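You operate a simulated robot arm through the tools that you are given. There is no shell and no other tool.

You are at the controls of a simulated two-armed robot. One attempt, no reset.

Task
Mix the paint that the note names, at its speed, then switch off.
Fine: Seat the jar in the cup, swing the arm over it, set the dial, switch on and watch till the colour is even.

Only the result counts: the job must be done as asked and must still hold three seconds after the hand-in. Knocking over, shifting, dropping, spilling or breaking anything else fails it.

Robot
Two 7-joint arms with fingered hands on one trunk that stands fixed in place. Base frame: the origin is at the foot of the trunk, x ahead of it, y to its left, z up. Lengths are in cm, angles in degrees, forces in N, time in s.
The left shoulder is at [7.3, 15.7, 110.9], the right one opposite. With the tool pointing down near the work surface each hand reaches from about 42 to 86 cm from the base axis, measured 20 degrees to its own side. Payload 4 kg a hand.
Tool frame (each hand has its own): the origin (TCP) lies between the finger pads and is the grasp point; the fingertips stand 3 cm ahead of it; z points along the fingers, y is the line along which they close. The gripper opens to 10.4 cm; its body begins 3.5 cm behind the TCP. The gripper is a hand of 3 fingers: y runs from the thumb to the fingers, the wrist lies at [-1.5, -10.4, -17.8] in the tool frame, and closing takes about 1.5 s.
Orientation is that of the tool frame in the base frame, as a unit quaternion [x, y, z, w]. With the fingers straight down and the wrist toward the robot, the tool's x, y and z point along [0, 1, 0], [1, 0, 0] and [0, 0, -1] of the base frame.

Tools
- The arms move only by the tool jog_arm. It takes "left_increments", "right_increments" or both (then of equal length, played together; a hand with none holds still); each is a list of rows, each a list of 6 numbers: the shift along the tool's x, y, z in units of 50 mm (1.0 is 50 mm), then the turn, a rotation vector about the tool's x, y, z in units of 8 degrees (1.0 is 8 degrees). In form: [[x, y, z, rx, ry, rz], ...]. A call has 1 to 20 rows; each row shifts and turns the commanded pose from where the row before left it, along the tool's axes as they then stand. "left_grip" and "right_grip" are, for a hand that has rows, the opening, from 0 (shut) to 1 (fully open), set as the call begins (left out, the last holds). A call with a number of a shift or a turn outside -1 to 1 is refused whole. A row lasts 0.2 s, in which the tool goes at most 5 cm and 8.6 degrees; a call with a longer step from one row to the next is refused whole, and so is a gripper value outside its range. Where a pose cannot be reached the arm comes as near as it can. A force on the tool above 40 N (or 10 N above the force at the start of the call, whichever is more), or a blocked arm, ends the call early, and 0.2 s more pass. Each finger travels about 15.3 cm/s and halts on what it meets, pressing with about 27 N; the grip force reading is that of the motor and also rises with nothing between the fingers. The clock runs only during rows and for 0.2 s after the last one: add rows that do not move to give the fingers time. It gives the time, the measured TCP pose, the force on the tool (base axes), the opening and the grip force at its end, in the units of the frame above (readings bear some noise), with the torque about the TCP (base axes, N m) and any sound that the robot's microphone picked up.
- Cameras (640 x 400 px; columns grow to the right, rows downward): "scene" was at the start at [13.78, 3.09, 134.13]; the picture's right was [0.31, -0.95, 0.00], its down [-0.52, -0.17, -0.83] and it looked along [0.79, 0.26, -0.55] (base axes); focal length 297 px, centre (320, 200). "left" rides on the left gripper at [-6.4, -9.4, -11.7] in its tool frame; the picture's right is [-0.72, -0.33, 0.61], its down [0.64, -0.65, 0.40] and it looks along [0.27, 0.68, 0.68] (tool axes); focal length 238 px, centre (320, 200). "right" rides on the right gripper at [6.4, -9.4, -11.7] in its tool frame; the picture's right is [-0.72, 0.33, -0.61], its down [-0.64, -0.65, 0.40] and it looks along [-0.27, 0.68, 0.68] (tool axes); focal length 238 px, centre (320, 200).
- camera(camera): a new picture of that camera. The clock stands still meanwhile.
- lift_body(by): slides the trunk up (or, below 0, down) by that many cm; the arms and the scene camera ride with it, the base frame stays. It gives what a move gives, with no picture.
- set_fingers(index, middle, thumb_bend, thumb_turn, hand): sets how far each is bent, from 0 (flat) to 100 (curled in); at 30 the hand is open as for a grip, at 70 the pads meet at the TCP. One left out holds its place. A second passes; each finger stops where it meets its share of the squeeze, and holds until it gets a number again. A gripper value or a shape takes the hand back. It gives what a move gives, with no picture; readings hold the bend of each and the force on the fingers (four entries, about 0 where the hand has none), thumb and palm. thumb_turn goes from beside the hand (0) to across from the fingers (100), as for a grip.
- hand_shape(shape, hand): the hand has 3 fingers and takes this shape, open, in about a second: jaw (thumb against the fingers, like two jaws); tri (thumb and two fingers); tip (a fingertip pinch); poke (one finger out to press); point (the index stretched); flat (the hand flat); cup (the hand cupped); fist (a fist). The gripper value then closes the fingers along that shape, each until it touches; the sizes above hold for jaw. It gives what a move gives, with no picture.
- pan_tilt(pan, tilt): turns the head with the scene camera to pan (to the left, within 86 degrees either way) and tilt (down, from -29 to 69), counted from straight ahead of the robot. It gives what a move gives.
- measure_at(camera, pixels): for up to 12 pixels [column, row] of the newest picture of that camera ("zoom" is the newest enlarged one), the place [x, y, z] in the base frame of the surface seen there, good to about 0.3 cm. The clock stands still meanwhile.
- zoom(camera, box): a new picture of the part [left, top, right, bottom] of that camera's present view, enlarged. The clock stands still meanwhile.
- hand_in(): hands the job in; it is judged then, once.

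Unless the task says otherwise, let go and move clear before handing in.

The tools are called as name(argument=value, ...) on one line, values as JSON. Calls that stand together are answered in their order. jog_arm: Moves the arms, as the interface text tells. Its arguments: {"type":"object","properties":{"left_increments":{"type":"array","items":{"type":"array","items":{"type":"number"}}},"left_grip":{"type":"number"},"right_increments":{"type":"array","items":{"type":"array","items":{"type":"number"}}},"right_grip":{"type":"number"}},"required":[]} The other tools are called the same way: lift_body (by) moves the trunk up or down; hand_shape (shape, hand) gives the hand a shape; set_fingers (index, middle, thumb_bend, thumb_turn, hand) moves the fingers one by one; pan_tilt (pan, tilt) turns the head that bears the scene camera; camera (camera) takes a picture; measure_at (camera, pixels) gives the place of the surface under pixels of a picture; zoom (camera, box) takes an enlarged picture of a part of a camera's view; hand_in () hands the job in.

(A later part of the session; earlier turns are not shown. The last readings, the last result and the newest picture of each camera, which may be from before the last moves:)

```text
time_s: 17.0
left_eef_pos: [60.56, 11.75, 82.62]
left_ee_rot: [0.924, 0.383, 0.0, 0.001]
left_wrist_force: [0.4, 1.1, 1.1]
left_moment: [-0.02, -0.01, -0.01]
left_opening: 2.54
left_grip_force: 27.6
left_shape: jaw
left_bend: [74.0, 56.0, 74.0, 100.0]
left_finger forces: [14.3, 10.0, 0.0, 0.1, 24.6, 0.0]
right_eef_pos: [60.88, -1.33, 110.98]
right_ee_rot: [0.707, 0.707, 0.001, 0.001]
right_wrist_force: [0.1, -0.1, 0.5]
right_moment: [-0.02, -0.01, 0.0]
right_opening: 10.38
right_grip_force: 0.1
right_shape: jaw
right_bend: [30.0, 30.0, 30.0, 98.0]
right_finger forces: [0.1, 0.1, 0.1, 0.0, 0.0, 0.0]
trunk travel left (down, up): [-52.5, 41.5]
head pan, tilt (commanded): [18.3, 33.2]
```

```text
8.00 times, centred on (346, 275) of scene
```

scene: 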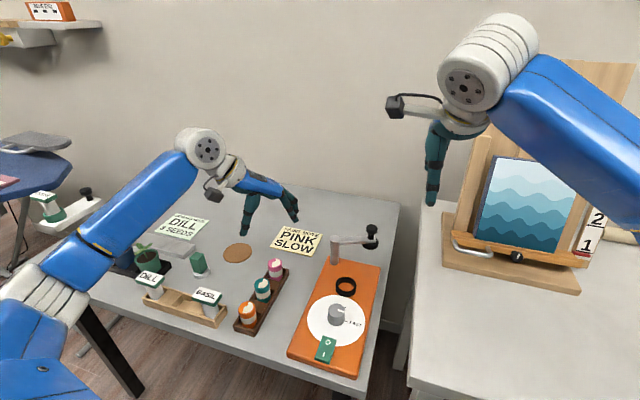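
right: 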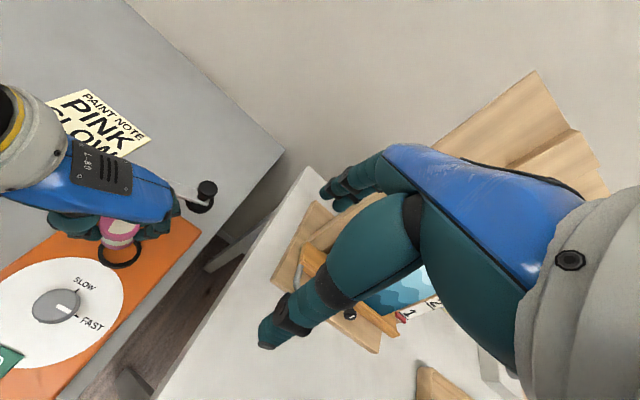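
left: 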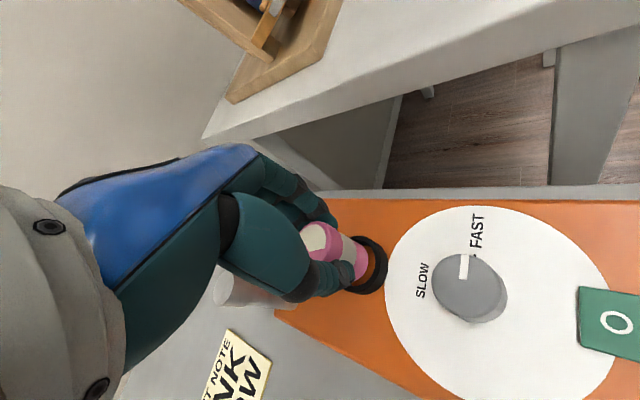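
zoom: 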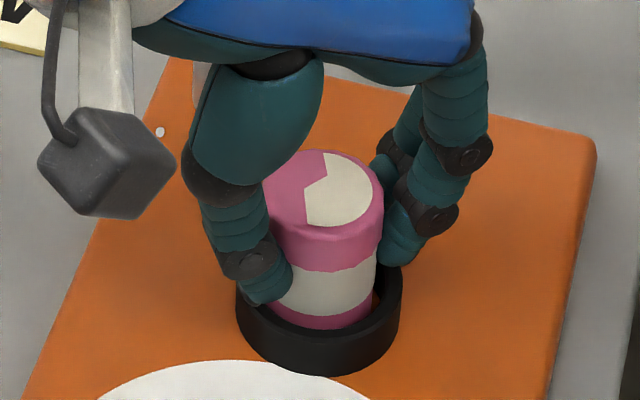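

jog_arm(left_increments=[[0, 0, 0.02, 0, 0, 0], [0, 0, 0.02, 0, 0, 0], [0, 0, 0, 0, 0, 0]])

measure_at(camera="zoom", pixels=[[330, 190], [350, 170], [320, 155], [330, 225]])

```text
time_s: 17.8
left_eef_pos: [60.55, 11.71, 82.64]
left_ee_rot: [0.924, 0.383, 0.002, 0.0]
left_wrist_force: [0.7, 0.0, 8.4]
left_moment: [0.04, -0.07, -0.01]
left_opening: 2.56
left_grip_force: 26.8
left_shape: jaw
left_bend: [74.0, 55.0, 74.0, 100.0]
left_finger forces: [15.0, 11.2, 0.0, 0.1, 25.5, 0.0]
right_eef_pos: [60.84, -1.31, 111.02]
right_ee_rot: [0.707, 0.707, 0.0, 0.0]
right_wrist_force: [-0.7, -0.1, -0.7]
right_moment: [-0.01, -0.03, 0.02]
right_opening: 10.36
right_grip_force: 0.0
right_shape: jaw
right_bend: [30.0, 30.0, 30.0, 98.0]
right_finger forces: [0.0, 0.0, 0.1, 0.0, 0.1, 0.1]
trunk travel left (down, up): [-52.5, 41.5]
head pan, tilt (commanded): [18.3, 33.2]
```

```text
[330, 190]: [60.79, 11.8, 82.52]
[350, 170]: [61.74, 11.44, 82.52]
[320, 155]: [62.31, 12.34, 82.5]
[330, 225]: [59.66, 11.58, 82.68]
```

The jar stands on the cup floor: 8.4 N of contact and lid top z 82.5, which equals floor plus jar height. I'll relieve the press and open the fingers.

jog_arm(left_increments=[[0, 0, -0.03, 0, 0, 0], [0, 0, 0, 0, 0, 0]])

jog_arm(left_increments=[[0, 0, 0, 0, 0, 0], [0, 0, 0, 0, 0, 0], [0, 0, 0, 0, 0, 0], [0, 0, 0, 0, 0, 0]], left_grip=0.6)

zoom(camera="scene", box=[314, 250, 378, 300])

camera(camera="left")

```text
time_s: 18.4
left_eef_pos: [60.53, 11.71, 82.57]
left_ee_rot: [0.924, 0.382, 0.0, 0.001]
left_wrist_force: [1.8, 0.0, 7.8]
left_moment: [-0.02, -0.08, -0.01]
left_opening: 2.61
left_grip_force: 27.0
left_shape: jaw
left_bend: [74.0, 55.0, 74.0, 100.0]
left_finger forces: [15.6, 11.4, 0.1, 0.0, 25.4, 0.0]
right_eef_pos: [60.86, -1.45, 110.95]
right_ee_rot: [0.707, 0.707, 0.0, 0.0]
right_wrist_force: [0.8, -0.9, 1.1]
right_moment: [0.02, -0.01, -0.02]
right_opening: 10.38
right_grip_force: 0.0
right_shape: jaw
right_bend: [30.0, 30.0, 30.0, 98.0]
right_finger forces: [0.0, 0.1, 0.0, 0.0, 0.1, 0.0]
trunk travel left (down, up): [-52.5, 41.5]
head pan, tilt (commanded): [18.3, 33.2]
```

```text
time_s: 19.4
left_eef_pos: [60.45, 11.91, 82.59]
left_ee_rot: [0.924, 0.383, 0.001, 0.0]
left_wrist_force: [0.3, -0.3, 0.1]
left_moment: [-0.03, 0.02, 0.01]
left_opening: 6.19
left_grip_force: 0.1
left_shape: jaw
left_bend: [29.0, 41.0, 65.0, 100.0]
left_finger forces: [0.0, 0.0, 0.1, 0.1, 0.0, 0.1]
right_eef_pos: [61.04, -1.29, 110.93]
right_ee_rot: [0.707, 0.707, 0.0, 0.001]
right_wrist_force: [-0.2, 0.3, -0.1]
right_moment: [0.01, -0.01, 0.01]
right_opening: 10.37
right_grip_force: 0.1
right_shape: jaw
right_bend: [30.0, 30.0, 30.0, 98.0]
right_finger forces: [0.0, 0.0, 0.0, 0.0, 0.0, 0.1]
trunk travel left (down, up): [-52.5, 41.5]
head pan, tilt (commanded): [18.3, 33.2]
```

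```text
8.00 times, centred on (346, 275) of scene
```

zoom: 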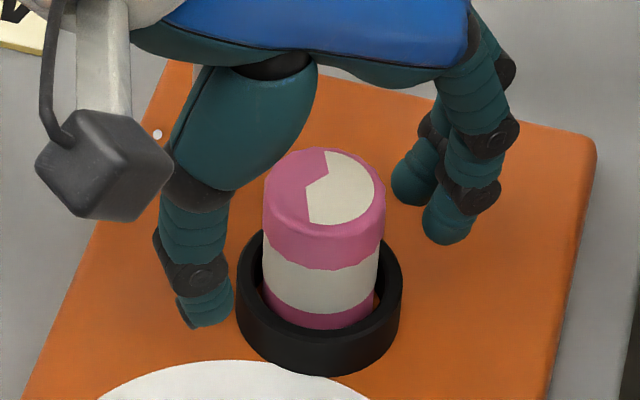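

```text
taken
```

left: 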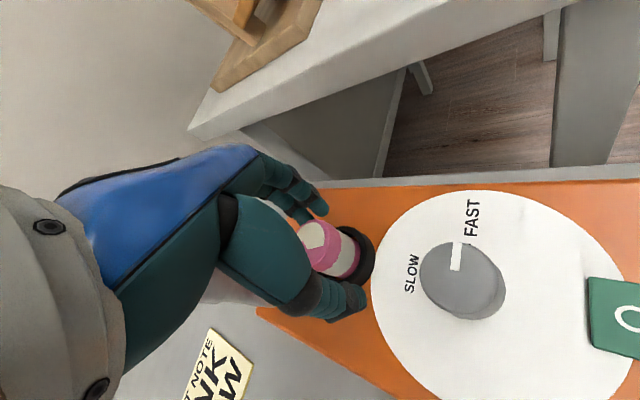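

The jar stands upright and seated in the ring with the hand clear of it. I'll raise the left hand straight up and then look at the swing arm's knob.

jog_arm(left_increments=[[0, 0, -0.1, 0, 0, 0], [0, 0, -0.2, 0, 0, 0], [0, 0, -0.3, 0, 0, 0], [0, 0, -0.4, 0, 0, 0], [0, 0, -0.4, 0, 0, 0], [0, 0, -0.4, 0, 0, 0], [0, 0, -0.4, 0, 0, 0], [0, 0, -0.3, 0, 0, 0], [0, 0, 0, 0, 0, 0]])

camera(camera="left")

camera(camera="scene")

zoom(camera="right", box=[80, 140, 240, 280])

```text
time_s: 21.4
left_eef_pos: [60.59, 11.68, 95.08]
left_ee_rot: [0.924, 0.382, -0.001, 0.0]
left_wrist_force: [0.6, -0.6, 0.5]
left_moment: [-0.01, -0.02, 0.01]
left_opening: 6.2
left_grip_force: 0.0
left_shape: jaw
left_bend: [29.0, 41.0, 65.0, 100.0]
left_finger forces: [0.1, 0.0, 0.0, 0.0, 0.0, 0.0]
right_eef_pos: [61.05, -1.24, 111.0]
right_ee_rot: [0.707, 0.707, 0.0, 0.0]
right_wrist_force: [-0.4, -0.8, -0.4]
right_moment: [-0.01, 0.01, 0.03]
right_opening: 10.39
right_grip_force: 0.1
right_shape: jaw
right_bend: [30.0, 30.0, 30.0, 98.0]
right_finger forces: [0.1, 0.1, 0.1, 0.0, 0.1, 0.1]
trunk travel left (down, up): [-52.5, 41.5]
head pan, tilt (commanded): [18.3, 33.2]
```

```text
taken
```

left: 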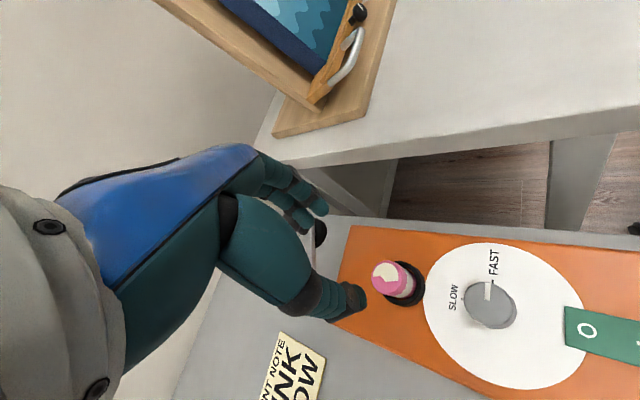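

```text
taken
```

scene: 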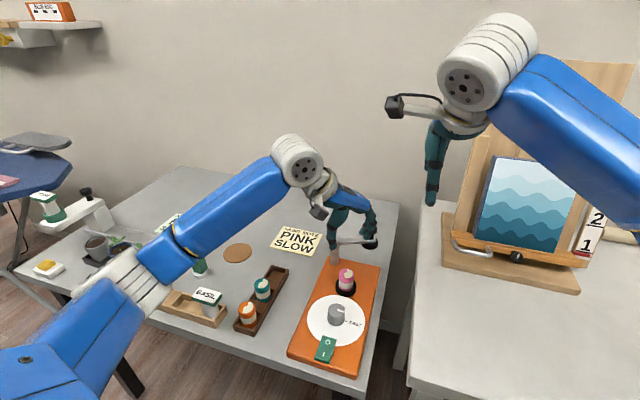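

```text
2.86 times, centred on (160, 210) of right
```

zoom: 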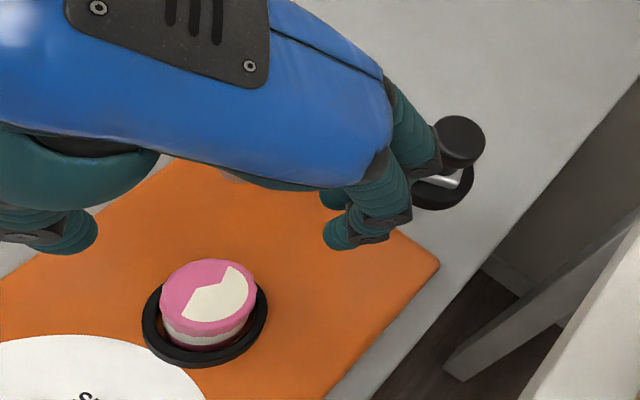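

The jar is seated and upright in the ring (right zoom 208,305). I'll measure the swing arm's knob (458,143) and pad.

measure_at(camera="zoom", pixels=[[458, 135], [440, 138], [480, 138], [460, 120], [460, 155], [460, 163], [440, 182], [420, 195], [455, 200], [210, 280], [470, 178], [150, 350]])

zoom(camera="scene", box=[324, 215, 388, 265])

measure_at(camera="zoom", pixels=[[320, 200], [400, 200], [440, 180], [440, 140], [440, 240], [440, 220], [240, 220], [100, 200], [420, 120], [460, 120]])

```text
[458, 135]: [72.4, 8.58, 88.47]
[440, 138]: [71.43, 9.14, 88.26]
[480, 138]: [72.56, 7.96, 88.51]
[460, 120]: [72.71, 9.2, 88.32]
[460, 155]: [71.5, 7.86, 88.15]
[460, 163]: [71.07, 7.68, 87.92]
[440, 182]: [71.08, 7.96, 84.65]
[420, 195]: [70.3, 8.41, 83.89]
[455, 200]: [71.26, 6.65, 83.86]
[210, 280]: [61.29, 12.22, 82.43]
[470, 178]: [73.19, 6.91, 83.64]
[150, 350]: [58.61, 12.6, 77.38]
```

```text
8.00 times, centred on (356, 240) of scene
```

zoom: 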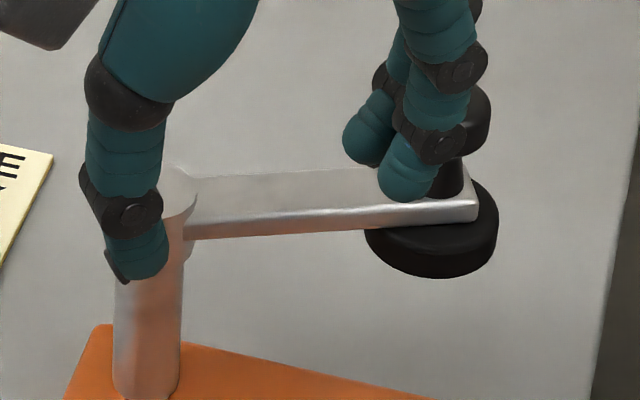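

```text
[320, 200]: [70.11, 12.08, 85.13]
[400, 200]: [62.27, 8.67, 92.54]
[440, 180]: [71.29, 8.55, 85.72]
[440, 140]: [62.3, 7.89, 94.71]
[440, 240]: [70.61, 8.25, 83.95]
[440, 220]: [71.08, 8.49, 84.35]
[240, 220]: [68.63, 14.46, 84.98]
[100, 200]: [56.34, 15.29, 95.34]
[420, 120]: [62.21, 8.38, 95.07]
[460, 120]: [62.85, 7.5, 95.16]
```

The knob cap is centred near (71.9,8.6) with its top at z 88.4, on a bar whose top is z≈85.3; the post is at (68.3,16.9), so the arm is about 9 cm long and must swing ~80° clockwise. I'll turn the hand back so the fingers straddle the bar and move above the knob.

jog_arm(left_increments=[[0, 0, -0.1, 0, 0, -0.9375], [0, 0, -0.1, 0, 0, -0.9375], [0, 0, -0.1, 0, 0, -0.9375], [0, 0, 0, 0, 0, -0.9375], [0, 0, 0, 0, 0, -0.9375], [0, 0, 0, 0, 0, -0.9375], [-0.08, 0.28, 0, 0, 0, 0], [-0.08, 0.28, 0, 0, 0, 0], [-0.08, 0.28, 0, 0, 0, 0], [-0.08, 0.28, 0, 0, 0, 0], [-0.08, 0.28, 0, 0, 0, 0], [-0.08, 0.28, 0, 0, 0, 0], [-0.08, 0.28, 0, 0, 0, 0], [-0.06, 0.28, 0, 0, 0, 0], [0, 0, 0, 0, 0, 0]])

camera(camera="left")

zoom(camera="scene", box=[310, 190, 410, 270])

zoom(camera="right", box=[120, 130, 280, 260])

```text
time_s: 24.6
left_eef_pos: [71.83, 8.64, 96.63]
left_ee_rot: [0.707, 0.707, 0.0, 0.0]
left_wrist_force: [-0.6, 0.2, 0.3]
left_moment: [-0.02, 0.02, -0.01]
left_opening: 6.19
left_grip_force: 0.0
left_shape: jaw
left_bend: [29.0, 41.0, 65.0, 100.0]
left_finger forces: [0.0, 0.0, 0.0, 0.1, 0.0, 0.0]
right_eef_pos: [60.97, -1.25, 110.94]
right_ee_rot: [0.707, 0.707, 0.0, 0.0]
right_wrist_force: [0.3, 0.4, 0.2]
right_moment: [0.02, 0.02, 0.02]
right_opening: 10.35
right_grip_force: 0.1
right_shape: jaw
right_bend: [30.0, 30.0, 30.0, 98.0]
right_finger forces: [0.1, 0.0, 0.0, 0.0, 0.0, 0.1]
trunk travel left (down, up): [-52.5, 41.5]
head pan, tilt (commanded): [18.3, 33.2]
```

```text
taken
```

left: 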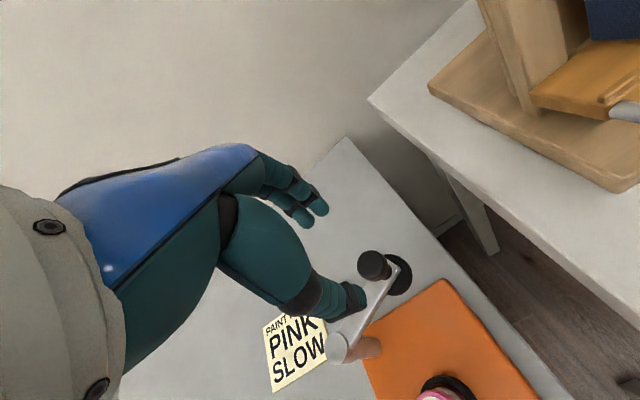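

```text
5.00 times, centred on (360, 230) of scene
```

zoom: 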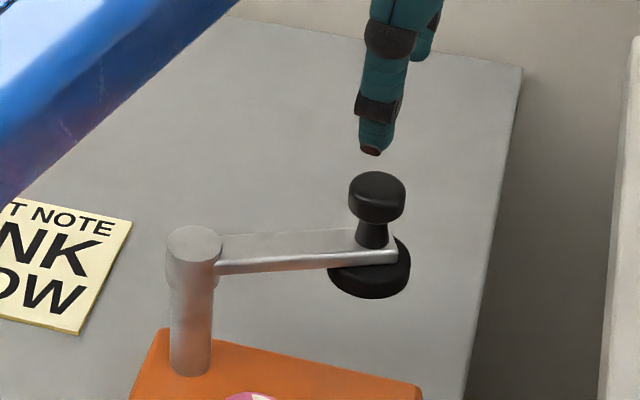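

```text
3.08 times, centred on (200, 195) of right
```

zoom: 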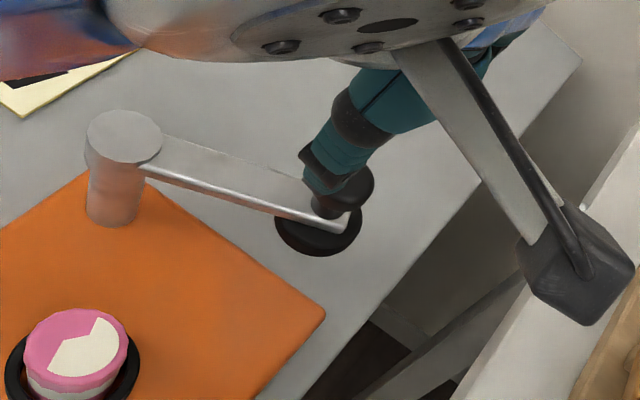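

The knob sits right under the left hand (scene zoom 377,190), but the left camera stalk (right zoom 580,265) is close beneath the right fingers. I'll raise the right hand 12 cm out of the way first.

jog_arm(right_increments=[[0, 0, -0.2, 0, 0, 0], [0, 0, -0.4, 0, 0, 0], [0, 0, -0.5, 0, 0, 0], [0, 0, -0.5, 0, 0, 0], [0, 0, -0.5, 0, 0, 0], [0, 0, -0.3, 0, 0, 0], [0, 0, 0, 0, 0, 0]])

camera(camera="right")

zoom(camera="left", box=[300, 220, 460, 380])

measure_at(camera="zoom", pixels=[[302, 112], [265, 112], [335, 115], [300, 85], [300, 145], [215, 315], [410, 160], [355, 150], [360, 170]])

```text
time_s: 26.2
left_eef_pos: [71.88, 8.71, 96.63]
left_ee_rot: [0.707, 0.707, 0.0, 0.0]
left_wrist_force: [0.2, -0.3, 0.2]
left_moment: [-0.02, 0.0, 0.01]
left_opening: 6.23
left_grip_force: 0.1
left_shape: jaw
left_bend: [29.0, 41.0, 65.0, 100.0]
left_finger forces: [0.0, 0.1, 0.1, 0.0, 0.1, 0.0]
right_eef_pos: [60.95, -1.09, 122.95]
right_ee_rot: [0.707, 0.707, 0.0, -0.001]
right_wrist_force: [-0.3, 1.1, -0.3]
right_moment: [0.02, 0.0, -0.01]
right_opening: 10.37
right_grip_force: 0.0
right_shape: jaw
right_bend: [30.0, 30.0, 30.0, 98.0]
right_finger forces: [0.0, 0.0, 0.1, 0.0, 0.1, 0.1]
trunk travel left (down, up): [-52.5, 41.5]
head pan, tilt (commanded): [18.3, 33.2]
```

```text
taken
```

right: 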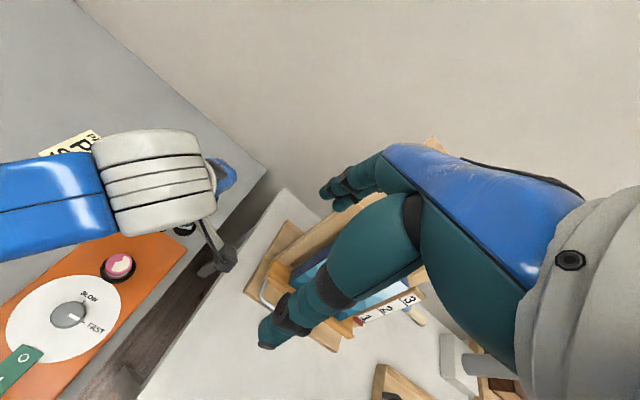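

```text
2.50 times, centred on (380, 300) of left
```

zoom: 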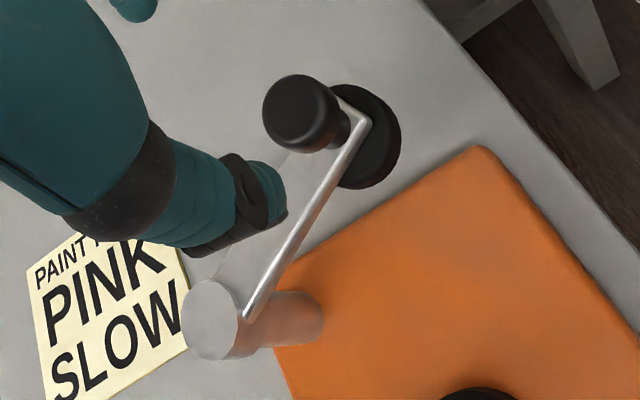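

```text
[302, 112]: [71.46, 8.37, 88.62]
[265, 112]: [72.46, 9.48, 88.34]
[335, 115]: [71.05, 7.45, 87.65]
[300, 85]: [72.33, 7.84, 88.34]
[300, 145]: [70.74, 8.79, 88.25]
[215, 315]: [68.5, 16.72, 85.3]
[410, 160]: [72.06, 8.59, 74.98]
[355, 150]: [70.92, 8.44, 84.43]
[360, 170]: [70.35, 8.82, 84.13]
```

The knob cap centre is (71.7,8.6), r≈1.05. I'll lower around it so the fingertips stop above the bar.

jog_arm(left_increments=[[0, -0.03, 0.2, 0, 0, 0], [0, 0, 0.3, 0, 0, 0], [0, 0, 0.3, 0, 0, 0], [0, 0, 0.3, 0, 0, 0], [0, 0, 0.25, 0, 0, 0], [0, 0, 0.17, 0, 0, 0], [0, 0, 0, 0, 0, 0]])

zoom(camera="scene", box=[310, 190, 410, 270])

camera(camera="left")

```text
time_s: 27.8
left_eef_pos: [71.56, 8.53, 88.94]
left_ee_rot: [0.707, 0.707, -0.001, 0.0]
left_wrist_force: [0.2, -0.5, 0.4]
left_moment: [0.0, 0.0, -0.01]
left_opening: 6.21
left_grip_force: 0.0
left_shape: jaw
left_bend: [29.0, 41.0, 65.0, 100.0]
left_finger forces: [0.0, 0.0, 0.1, 0.0, 0.0, 0.0]
right_eef_pos: [60.96, -1.06, 122.84]
right_ee_rot: [0.707, 0.707, 0.0, 0.0]
right_wrist_force: [0.7, -0.1, -0.8]
right_moment: [-0.01, 0.0, -0.01]
right_opening: 10.35
right_grip_force: 0.1
right_shape: jaw
right_bend: [30.0, 30.0, 30.0, 98.0]
right_finger forces: [0.1, 0.1, 0.1, 0.0, 0.0, 0.1]
trunk travel left (down, up): [-52.5, 41.5]
head pan, tilt (commanded): [18.3, 33.2]
```

```text
5.00 times, centred on (360, 230) of scene
```

zoom: 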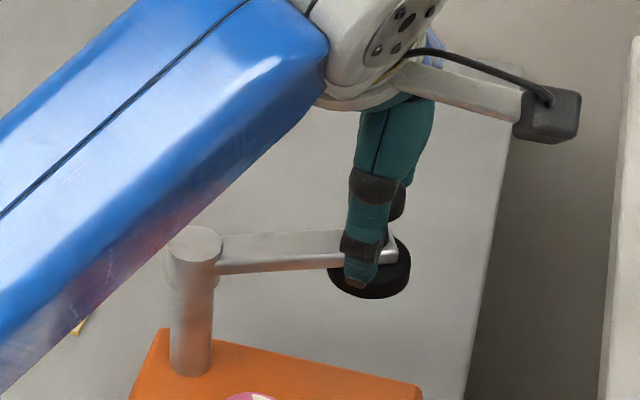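

```text
taken
```

left: 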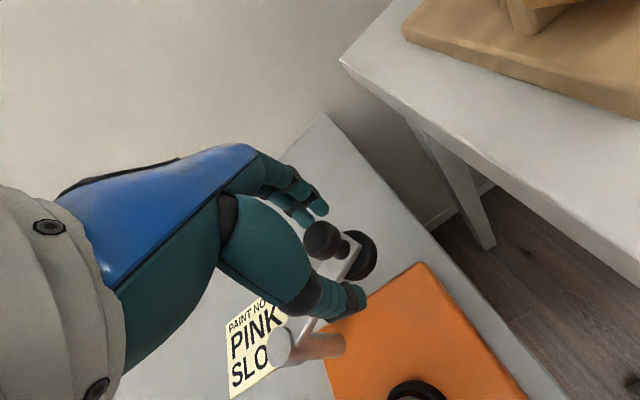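

The knob cap (322,240 in the left view) is between thumb and fingers. I'll close on it.

jog_arm(left_increments=[[0, 0, 0, 0, 0, 0], [0, 0, 0, 0, 0, 0], [0, 0, 0, 0, 0, 0], [0, 0, 0, 0, 0, 0], [0, 0, 0, 0, 0, 0], [0, 0, 0, 0, 0, 0]], left_grip=0.12)

camera(camera="left")

zoom(camera="scene", box=[310, 190, 410, 270])

```text
time_s: 29.2
left_eef_pos: [71.66, 8.65, 88.92]
left_ee_rot: [0.708, 0.707, -0.001, -0.001]
left_wrist_force: [-0.8, -1.5, -10.1]
left_moment: [0.01, 0.04, 0.03]
left_opening: 1.74
left_grip_force: 26.7
left_shape: jaw
left_bend: [73.0, 61.0, 74.0, 100.0]
left_finger forces: [16.6, 5.9, 0.1, 0.0, 23.4, 0.0]
right_eef_pos: [61.14, -1.1, 122.76]
right_ee_rot: [0.707, 0.707, -0.001, -0.001]
right_wrist_force: [0.0, 0.3, 0.3]
right_moment: [0.01, -0.02, -0.01]
right_opening: 10.4
right_grip_force: 0.0
right_shape: jaw
right_bend: [30.0, 30.0, 30.0, 98.0]
right_finger forces: [0.1, 0.0, 0.0, 0.0, 0.0, 0.1]
trunk travel left (down, up): [-52.5, 41.5]
head pan, tilt (commanded): [18.3, 33.2]
```

```text
taken
```

left: 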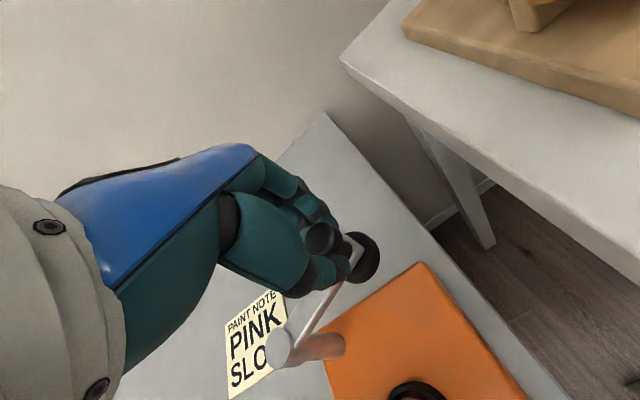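

```text
5.00 times, centred on (360, 230) of scene
```

zoom: 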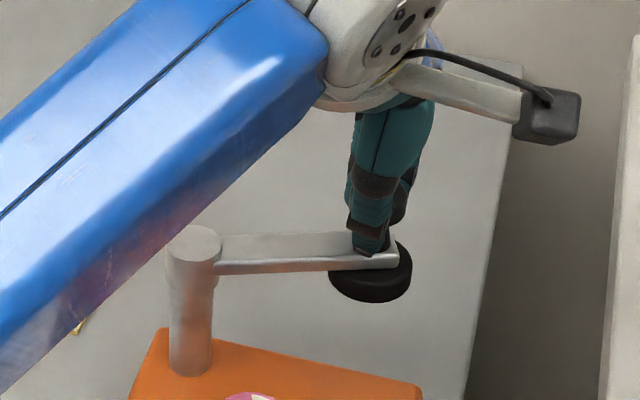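

The knob is held; the -10 N means the fingertips wedge under the mushroom cap, so I'll ease down slightly. Then I'll start the swing along the arc about the post (68.2,16.8), 20° first, and check the forces.

jog_arm(left_increments=[[0, 0, 0.02, 0, 0, 0], [-0.0541, -0.1456, 0, 0, 0, 0.5], [-0.0516, -0.1465, 0, 0, 0, 0.5], [-0.049, -0.1474, 0, 0, 0, 0.5], [-0.0464, -0.1482, 0, 0, 0, 0.5], [0, 0, 0, 0, 0, 0]])

camera(camera="left")

zoom(camera="scene", box=[310, 190, 410, 270])

```text
time_s: 30.6
left_eef_pos: [68.59, 7.98, 88.76]
left_ee_rot: [0.798, 0.602, 0.0, 0.0]
left_wrist_force: [1.6, -1.8, -5.3]
left_moment: [0.0, 0.02, -0.03]
left_opening: 1.73
left_grip_force: 26.9
left_shape: jaw
left_bend: [73.0, 61.0, 74.0, 100.0]
left_finger forces: [15.5, 6.0, 0.1, 0.0, 22.6, 0.1]
right_eef_pos: [61.15, -1.09, 122.89]
right_ee_rot: [0.707, 0.707, -0.001, -0.001]
right_wrist_force: [-0.3, -0.1, 0.1]
right_moment: [-0.01, 0.03, -0.02]
right_opening: 10.37
right_grip_force: 0.1
right_shape: jaw
right_bend: [30.0, 30.0, 30.0, 98.0]
right_finger forces: [0.0, 0.0, 0.0, 0.1, 0.0, 0.1]
trunk travel left (down, up): [-52.5, 41.5]
head pan, tilt (commanded): [18.3, 33.2]
```

```text
taken
```

left: 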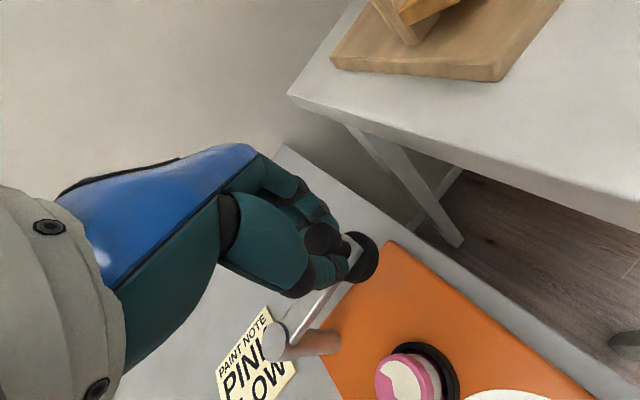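

```text
5.00 times, centred on (360, 230) of scene
```

zoom: 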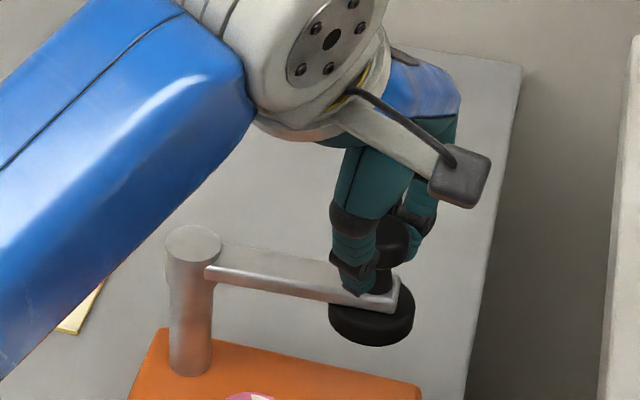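

The arm follows with only ~2 N of side force. I'll continue the swing to 55°, then check the pad's height against the jar lid.

jog_arm(left_increments=[[-0.0438, -0.149, 0, 0, 0, 0.5], [-0.0412, -0.1497, 0, 0, 0, 0.5], [-0.0386, -0.1504, 0, 0, 0, 0.5], [-0.036, -0.1511, 0, 0, 0, 0.5], [-0.0333, -0.1517, 0, 0, 0, 0.5], [0, 0, 0, 0, 0, 0]])

camera(camera="left")

zoom(camera="scene", box=[310, 210, 410, 290])

measure_at(camera="zoom", pixels=[[350, 240], [360, 260], [380, 270], [380, 280], [340, 290], [260, 290], [330, 250], [180, 150]])

```text
time_s: 32.0
left_eef_pos: [64.71, 8.8, 88.82]
left_ee_rot: [0.892, 0.453, -0.001, -0.001]
left_wrist_force: [0.6, 0.0, -9.0]
left_moment: [0.0, 0.03, -0.06]
left_opening: 1.78
left_grip_force: 26.9
left_shape: jaw
left_bend: [73.0, 61.0, 74.0, 100.0]
left_finger forces: [15.3, 7.1, 0.0, 0.0, 23.5, 0.1]
right_eef_pos: [61.06, -1.03, 122.77]
right_ee_rot: [0.707, 0.707, -0.001, 0.0]
right_wrist_force: [0.0, 0.3, -0.4]
right_moment: [0.02, -0.02, 0.02]
right_opening: 10.38
right_grip_force: 0.1
right_shape: jaw
right_bend: [30.0, 30.0, 30.0, 98.0]
right_finger forces: [0.0, 0.0, 0.0, 0.0, 0.1, 0.0]
trunk travel left (down, up): [-52.5, 41.5]
head pan, tilt (commanded): [18.3, 33.2]
```

```text
taken
```

left: 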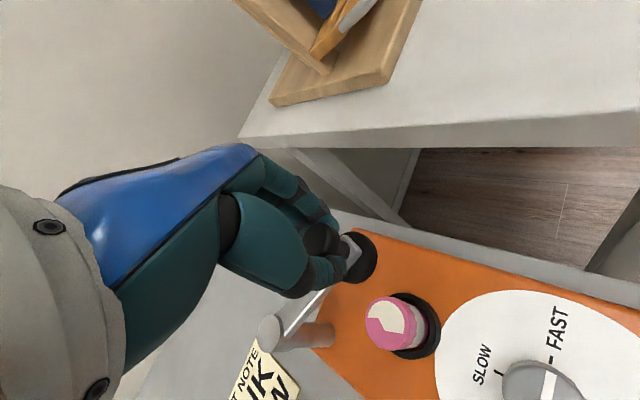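

```text
5.00 times, centred on (360, 250) of scene
```

zoom: 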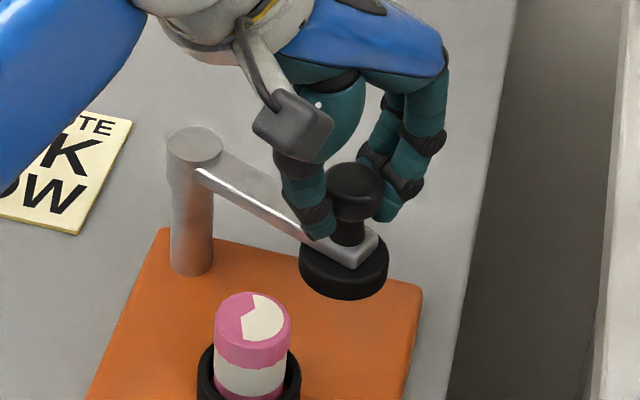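

```text
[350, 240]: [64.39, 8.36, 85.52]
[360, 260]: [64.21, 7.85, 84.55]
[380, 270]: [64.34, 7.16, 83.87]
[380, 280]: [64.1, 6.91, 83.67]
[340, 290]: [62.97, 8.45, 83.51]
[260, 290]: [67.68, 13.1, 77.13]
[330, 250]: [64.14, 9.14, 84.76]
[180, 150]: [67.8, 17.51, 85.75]
```

The pad's lower edge is at z≈83.1, above the jar lid at 82.5, and the forces stay low. I'll finish the last 35° of the swing.

jog_arm(left_increments=[[-0.0307, -0.1522, 0, 0, 0, 0.5], [-0.028, -0.1528, 0, 0, 0, 0.5], [-0.0254, -0.1532, 0, 0, 0, 0.5], [-0.0227, -0.1536, 0, 0, 0, 0.5], [0, 0, 0, 0, 0, 0]])

zoom(camera="scene", box=[310, 220, 410, 300])

camera(camera="left")

```text
time_s: 33.2
left_eef_pos: [62.27, 10.24, 88.81]
left_ee_rot: [0.946, 0.325, -0.001, 0.0]
left_wrist_force: [2.1, 0.8, -10.8]
left_moment: [0.01, 0.04, -0.04]
left_opening: 1.75
left_grip_force: 26.9
left_shape: jaw
left_bend: [73.0, 61.0, 74.0, 100.0]
left_finger forces: [15.2, 7.3, 0.1, 0.0, 23.9, 0.0]
right_eef_pos: [61.17, -1.13, 122.66]
right_ee_rot: [0.707, 0.707, -0.001, 0.0]
right_wrist_force: [-1.2, 0.1, 0.1]
right_moment: [0.0, 0.01, 0.0]
right_opening: 10.35
right_grip_force: 0.0
right_shape: jaw
right_bend: [30.0, 30.0, 30.0, 98.0]
right_finger forces: [0.1, 0.1, 0.0, 0.0, 0.0, 0.0]
trunk travel left (down, up): [-52.5, 41.5]
head pan, tilt (commanded): [18.3, 33.2]
```

```text
5.00 times, centred on (360, 260) of scene
```

zoom: 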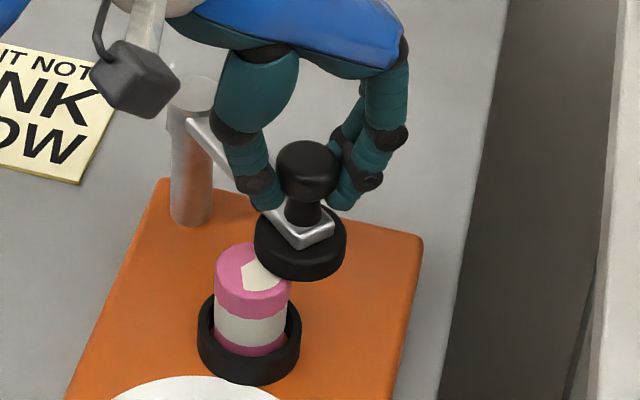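

```text
taken
```

left: 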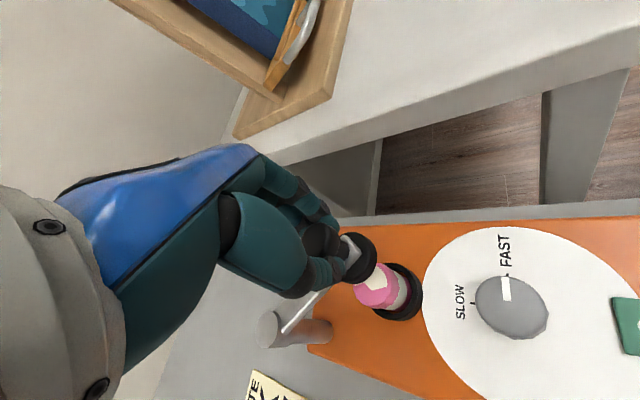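

The pad is moving over the lid with no contact in the readings. I'll finish the last 15° and check.

jog_arm(left_increments=[[-0.02, -0.154, 0, 0, 0, 0.5], [-0.0173, -0.1543, 0, 0, 0, 0.5], [-0.0146, -0.1546, 0, 0, 0, 0.5], [0, 0, 0, 0, 0, 0]])

zoom(camera="scene", box=[310, 225, 394, 305])

camera(camera="left")

camera(camera="right")

```text
time_s: 34.2
left_eef_pos: [60.77, 12.01, 88.77]
left_ee_rot: [0.974, 0.225, -0.001, 0.0]
left_wrist_force: [-0.9, -2.0, -8.6]
left_moment: [-0.05, 0.06, -0.12]
left_opening: 1.75
left_grip_force: 26.9
left_shape: jaw
left_bend: [73.0, 61.0, 75.0, 100.0]
left_finger forces: [15.5, 6.5, 0.0, 0.0, 22.3, 0.1]
right_eef_pos: [61.14, -1.09, 122.77]
right_ee_rot: [0.707, 0.707, -0.001, -0.001]
right_wrist_force: [0.0, -0.1, -0.6]
right_moment: [-0.04, 0.0, 0.0]
right_opening: 10.36
right_grip_force: 0.0
right_shape: jaw
right_bend: [30.0, 30.0, 30.0, 98.0]
right_finger forces: [0.0, 0.0, 0.0, 0.0, 0.1, 0.1]
trunk travel left (down, up): [-52.5, 41.5]
head pan, tilt (commanded): [18.3, 33.2]
```

```text
5.00 times, centred on (352, 265) of scene
```

zoom: 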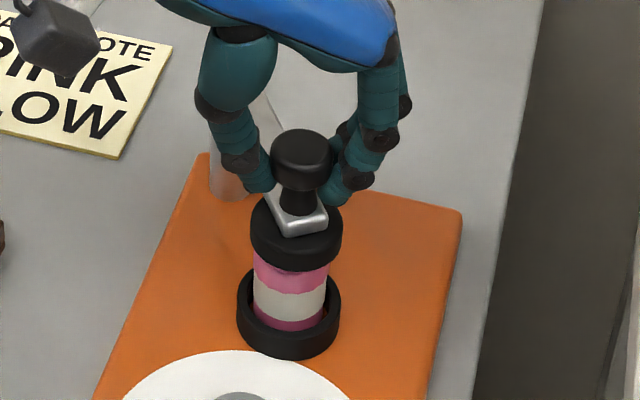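

```text
taken
```

left: 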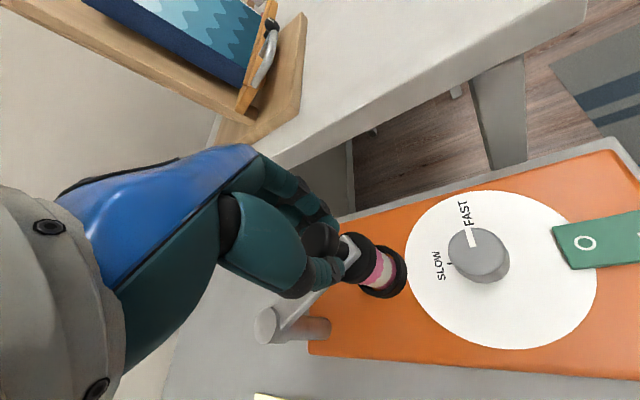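

```text
taken
```

right: 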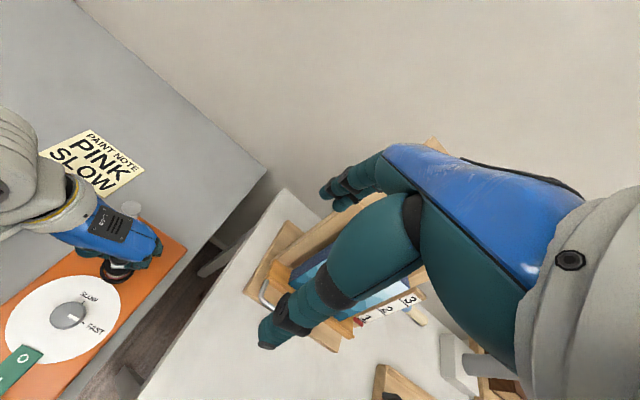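

The pad is over the jar but about 0.15 cm short (pad column 297 vs ring 289 after perspective). I'll nudge it along the arc and then open the hand.

jog_arm(left_increments=[[-0.003, -0.035, 0, 0, 0, 0], [0, 0, 0, 0, 0, 0], [0, 0, 0, 0, 0, 0]])

zoom(camera="scene", box=[320, 230, 376, 300])

measure_at(camera="zoom", pixels=[[300, 60], [300, 100], [285, 140], [285, 180], [285, 215], [285, 235], [240, 190], [340, 190], [290, 260], [280, 330]])

```text
time_s: 35.0
left_eef_pos: [60.7, 12.21, 88.74]
left_ee_rot: [0.974, 0.225, 0.0, 0.001]
left_wrist_force: [-1.5, -3.0, -10.4]
left_moment: [-0.11, 0.08, -0.13]
left_opening: 1.75
left_grip_force: 26.8
left_shape: jaw
left_bend: [73.0, 61.0, 75.0, 100.0]
left_finger forces: [16.6, 7.1, 0.0, 0.0, 22.6, 0.0]
right_eef_pos: [61.04, -1.02, 122.85]
right_ee_rot: [0.708, 0.706, 0.0, 0.0]
right_wrist_force: [0.5, -0.8, 0.5]
right_moment: [-0.01, 0.02, -0.03]
right_opening: 10.37
right_grip_force: 0.0
right_shape: jaw
right_bend: [30.0, 30.0, 30.0, 98.0]
right_finger forces: [0.1, 0.1, 0.0, 0.1, 0.0, 0.0]
trunk travel left (down, up): [-52.5, 41.5]
head pan, tilt (commanded): [18.3, 33.2]
```

```text
5.71 times, centred on (348, 265) of scene
```

zoom: 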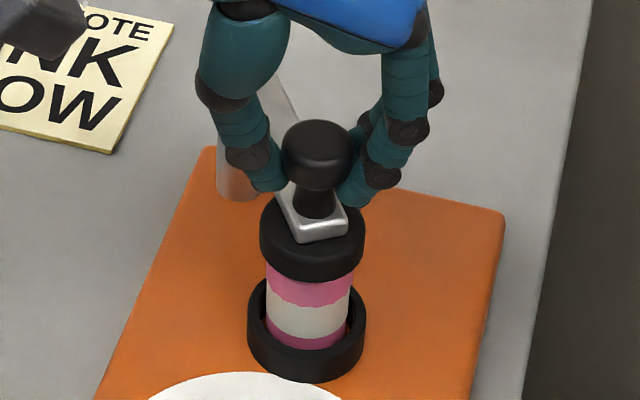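

```text
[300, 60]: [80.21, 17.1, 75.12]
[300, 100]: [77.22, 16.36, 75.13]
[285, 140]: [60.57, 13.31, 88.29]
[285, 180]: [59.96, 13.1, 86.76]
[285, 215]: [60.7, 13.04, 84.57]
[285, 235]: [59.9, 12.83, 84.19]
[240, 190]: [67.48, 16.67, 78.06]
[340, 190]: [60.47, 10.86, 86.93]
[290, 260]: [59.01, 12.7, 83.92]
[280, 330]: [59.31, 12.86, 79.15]
```

The pad (columns 261–366, centre 313) is now aligned with the ring (centre 307) once perspective is accounted for. I'll open the hand and lift off.

jog_arm(left_increments=[[0, 0, 0, 0, 0, 0], [0, 0, 0, 0, 0, 0], [0, 0, 0, 0, 0, 0], [0, 0, 0, 0, 0, 0], [0, 0, 0, 0, 0, 0]], left_grip=0.6)

zoom(camera="scene", box=[320, 230, 376, 300])

camera(camera="left")

```text
time_s: 36.2
left_eef_pos: [60.57, 12.15, 88.91]
left_ee_rot: [0.975, 0.224, 0.0, 0.0]
left_wrist_force: [0.2, 0.3, -0.5]
left_moment: [0.01, -0.01, -0.03]
left_opening: 6.18
left_grip_force: 0.1
left_shape: jaw
left_bend: [29.0, 41.0, 65.0, 100.0]
left_finger forces: [0.1, 0.1, 0.0, 0.0, 0.0, 0.0]
right_eef_pos: [61.0, -1.1, 122.84]
right_ee_rot: [0.707, 0.707, 0.0, 0.0]
right_wrist_force: [0.5, 1.0, 0.1]
right_moment: [0.0, -0.03, 0.0]
right_opening: 10.37
right_grip_force: 0.2
right_shape: jaw
right_bend: [30.0, 30.0, 30.0, 98.0]
right_finger forces: [0.1, 0.0, 0.1, 0.0, 0.0, 0.0]
trunk travel left (down, up): [-52.5, 41.5]
head pan, tilt (commanded): [18.3, 33.2]
```

```text
5.71 times, centred on (348, 265) of scene
```

zoom: 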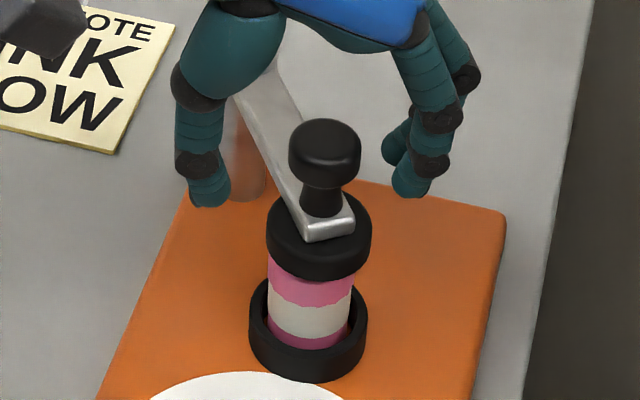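

```text
taken
```

left: 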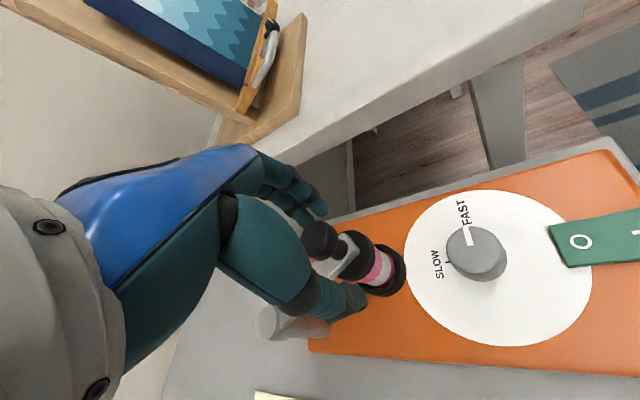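

The arm stayed over the jar, relaxing perhaps 0.2 cm (about 1°) when released. I'll lift the hand clear and then check the alignment from an unobstructed view.

jog_arm(left_increments=[[0, 0, -0.1, 0, 0, 0], [0, 0, -0.3, 0, 0, 0], [0, 0, -0.4, 0, 0, 0], [0, 0, -0.4, 0, 0, 0], [0, 0, -0.3, 0, 0, 0], [0, 0, 0, 0, 0, 0]])

camera(camera="left")

zoom(camera="scene", box=[310, 230, 386, 360])

zoom(camera="scene", box=[320, 230, 376, 300])

measure_at(camera="zoom", pixels=[[325, 130], [292, 155], [358, 155], [280, 230], [360, 230], [320, 278], [270, 240], [368, 240], [258, 310], [360, 310], [308, 290], [308, 350]])

```text
time_s: 37.6
left_eef_pos: [60.66, 12.26, 96.3]
left_ee_rot: [0.974, 0.225, 0.0, 0.0]
left_wrist_force: [-0.1, 0.5, 0.4]
left_moment: [0.0, 0.02, -0.02]
left_opening: 6.17
left_grip_force: 0.1
left_shape: jaw
left_bend: [29.0, 41.0, 65.0, 100.0]
left_finger forces: [0.0, 0.0, 0.1, 0.0, 0.1, 0.1]
right_eef_pos: [61.08, -1.04, 122.78]
right_ee_rot: [0.707, 0.707, 0.0, 0.0]
right_wrist_force: [-0.6, 0.5, -0.8]
right_moment: [0.02, 0.04, 0.01]
right_opening: 10.38
right_grip_force: 0.0
right_shape: jaw
right_bend: [30.0, 30.0, 30.0, 98.0]
right_finger forces: [0.0, 0.0, 0.1, 0.0, 0.0, 0.0]
trunk travel left (down, up): [-52.5, 41.5]
head pan, tilt (commanded): [18.3, 33.2]
```

```text
taken
```

left: 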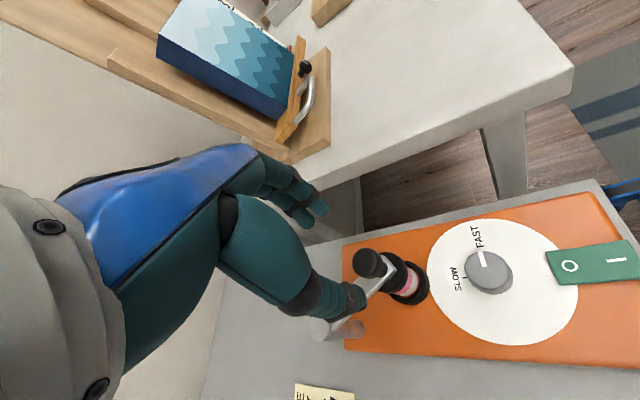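

```text
3.08 times, centred on (348, 295) of scene
```

zoom: 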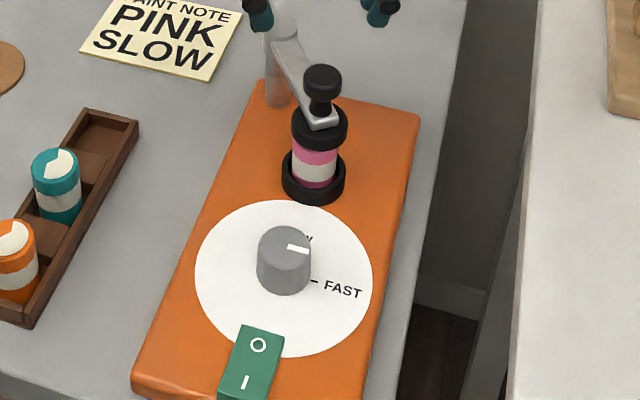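

```text
5.71 times, centred on (348, 265) of scene
```

zoom: 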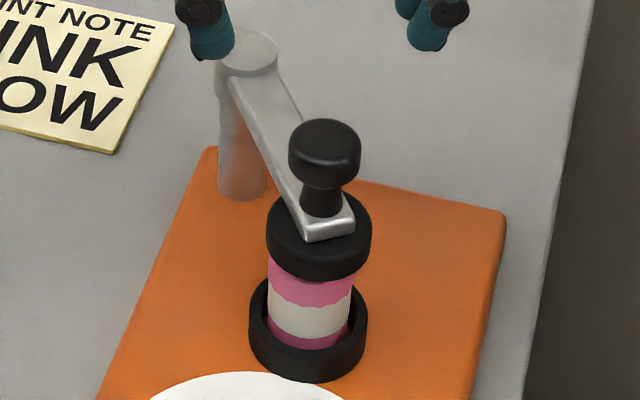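

```text
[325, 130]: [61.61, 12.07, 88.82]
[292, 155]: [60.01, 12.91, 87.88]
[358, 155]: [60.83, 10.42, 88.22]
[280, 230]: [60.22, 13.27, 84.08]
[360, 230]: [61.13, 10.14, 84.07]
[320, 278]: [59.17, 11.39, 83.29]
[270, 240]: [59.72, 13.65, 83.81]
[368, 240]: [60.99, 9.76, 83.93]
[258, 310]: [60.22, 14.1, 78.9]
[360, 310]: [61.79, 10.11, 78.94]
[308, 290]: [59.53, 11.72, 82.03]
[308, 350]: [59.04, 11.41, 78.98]
```

Projecting both from the picture, the knob is at (60.8,11.95) and the ring at (60.8,12.1), so the arm is centred over the jar to about 1°. Next is the dial: I'll move above it at (52.5,11.85) with the hand turned so its fingers stay clear of the jar and arm.

jog_arm(left_increments=[[0, 0, 0, 0, 0, 0.6875], [0, 0, 0, 0, 0, 0.6875], [-0.32, -0.07, 0, 0, 0, 0], [-0.32, -0.07, 0, 0, 0, 0], [-0.32, -0.07, 0, 0, 0, 0], [-0.32, -0.07, 0, 0, 0, 0], [-0.32, -0.07, 0, 0, 0, 0], [0, 0, 0, 0, 0, 0]], left_grip=0.7)

camera(camera="left")

zoom(camera="scene", box=[290, 230, 390, 370])

camera(camera="right")

```text
time_s: 39.4
left_eef_pos: [52.35, 11.96, 96.3]
left_ee_rot: [0.991, 0.13, 0.0, 0.0]
left_wrist_force: [-0.1, 0.1, -0.3]
left_moment: [-0.01, 0.04, 0.01]
left_opening: 7.25
left_grip_force: 0.0
left_shape: jaw
left_bend: [27.0, 37.0, 58.0, 99.0]
left_finger forces: [0.1, 0.0, 0.0, 0.1, 0.0, 0.0]
right_eef_pos: [61.07, -1.03, 122.79]
right_ee_rot: [0.708, 0.707, -0.001, 0.0]
right_wrist_force: [-0.2, 0.5, -0.5]
right_moment: [0.01, 0.0, 0.04]
right_opening: 10.38
right_grip_force: 0.1
right_shape: jaw
right_bend: [30.0, 30.0, 30.0, 98.0]
right_finger forces: [0.0, 0.1, 0.0, 0.0, 0.1, 0.0]
trunk travel left (down, up): [-52.5, 41.5]
head pan, tilt (commanded): [18.3, 33.2]
```

```text
taken
```

left: 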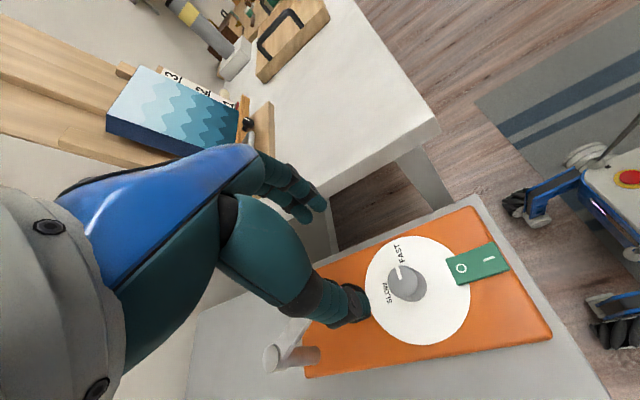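

```text
2.86 times, centred on (340, 300) of scene
```

zoom: 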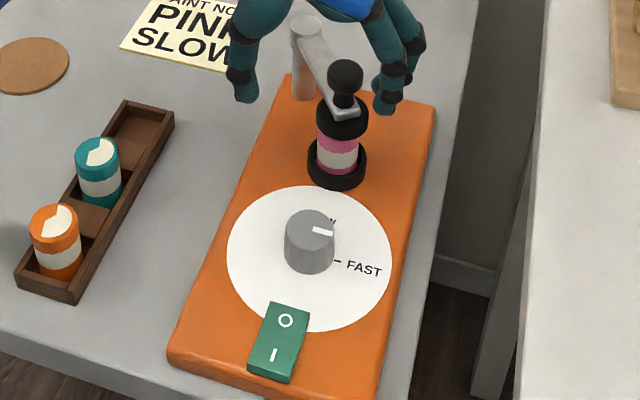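

```text
taken
```

right: 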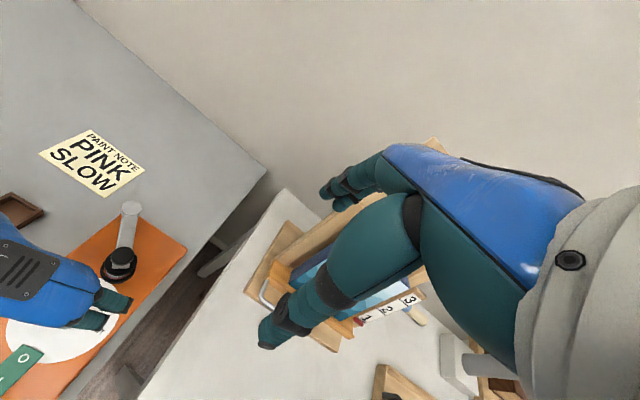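

I'll measure the dial knob's edges and the pointer from this closer left view.

zoom(camera="left", box=[365, 235, 475, 345])

measure_at(camera="zoom", pixels=[[270, 180], [320, 200], [250, 140], [300, 150], [240, 190], [340, 160]])

```text
3.64 times, centred on (420, 290) of left
```

zoom: 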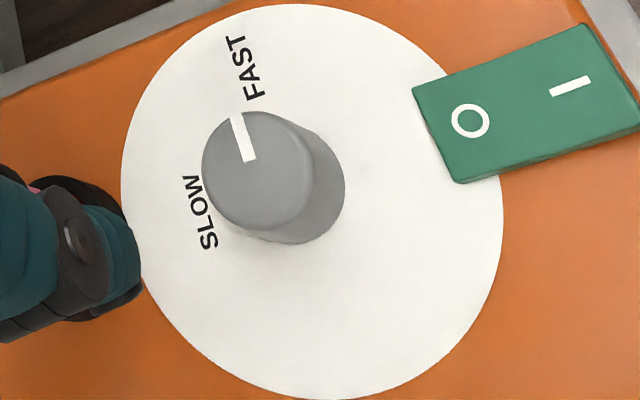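

```text
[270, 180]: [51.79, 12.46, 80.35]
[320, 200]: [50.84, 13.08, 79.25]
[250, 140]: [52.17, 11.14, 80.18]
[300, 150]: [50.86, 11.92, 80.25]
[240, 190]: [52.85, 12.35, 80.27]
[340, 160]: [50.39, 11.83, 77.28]
```

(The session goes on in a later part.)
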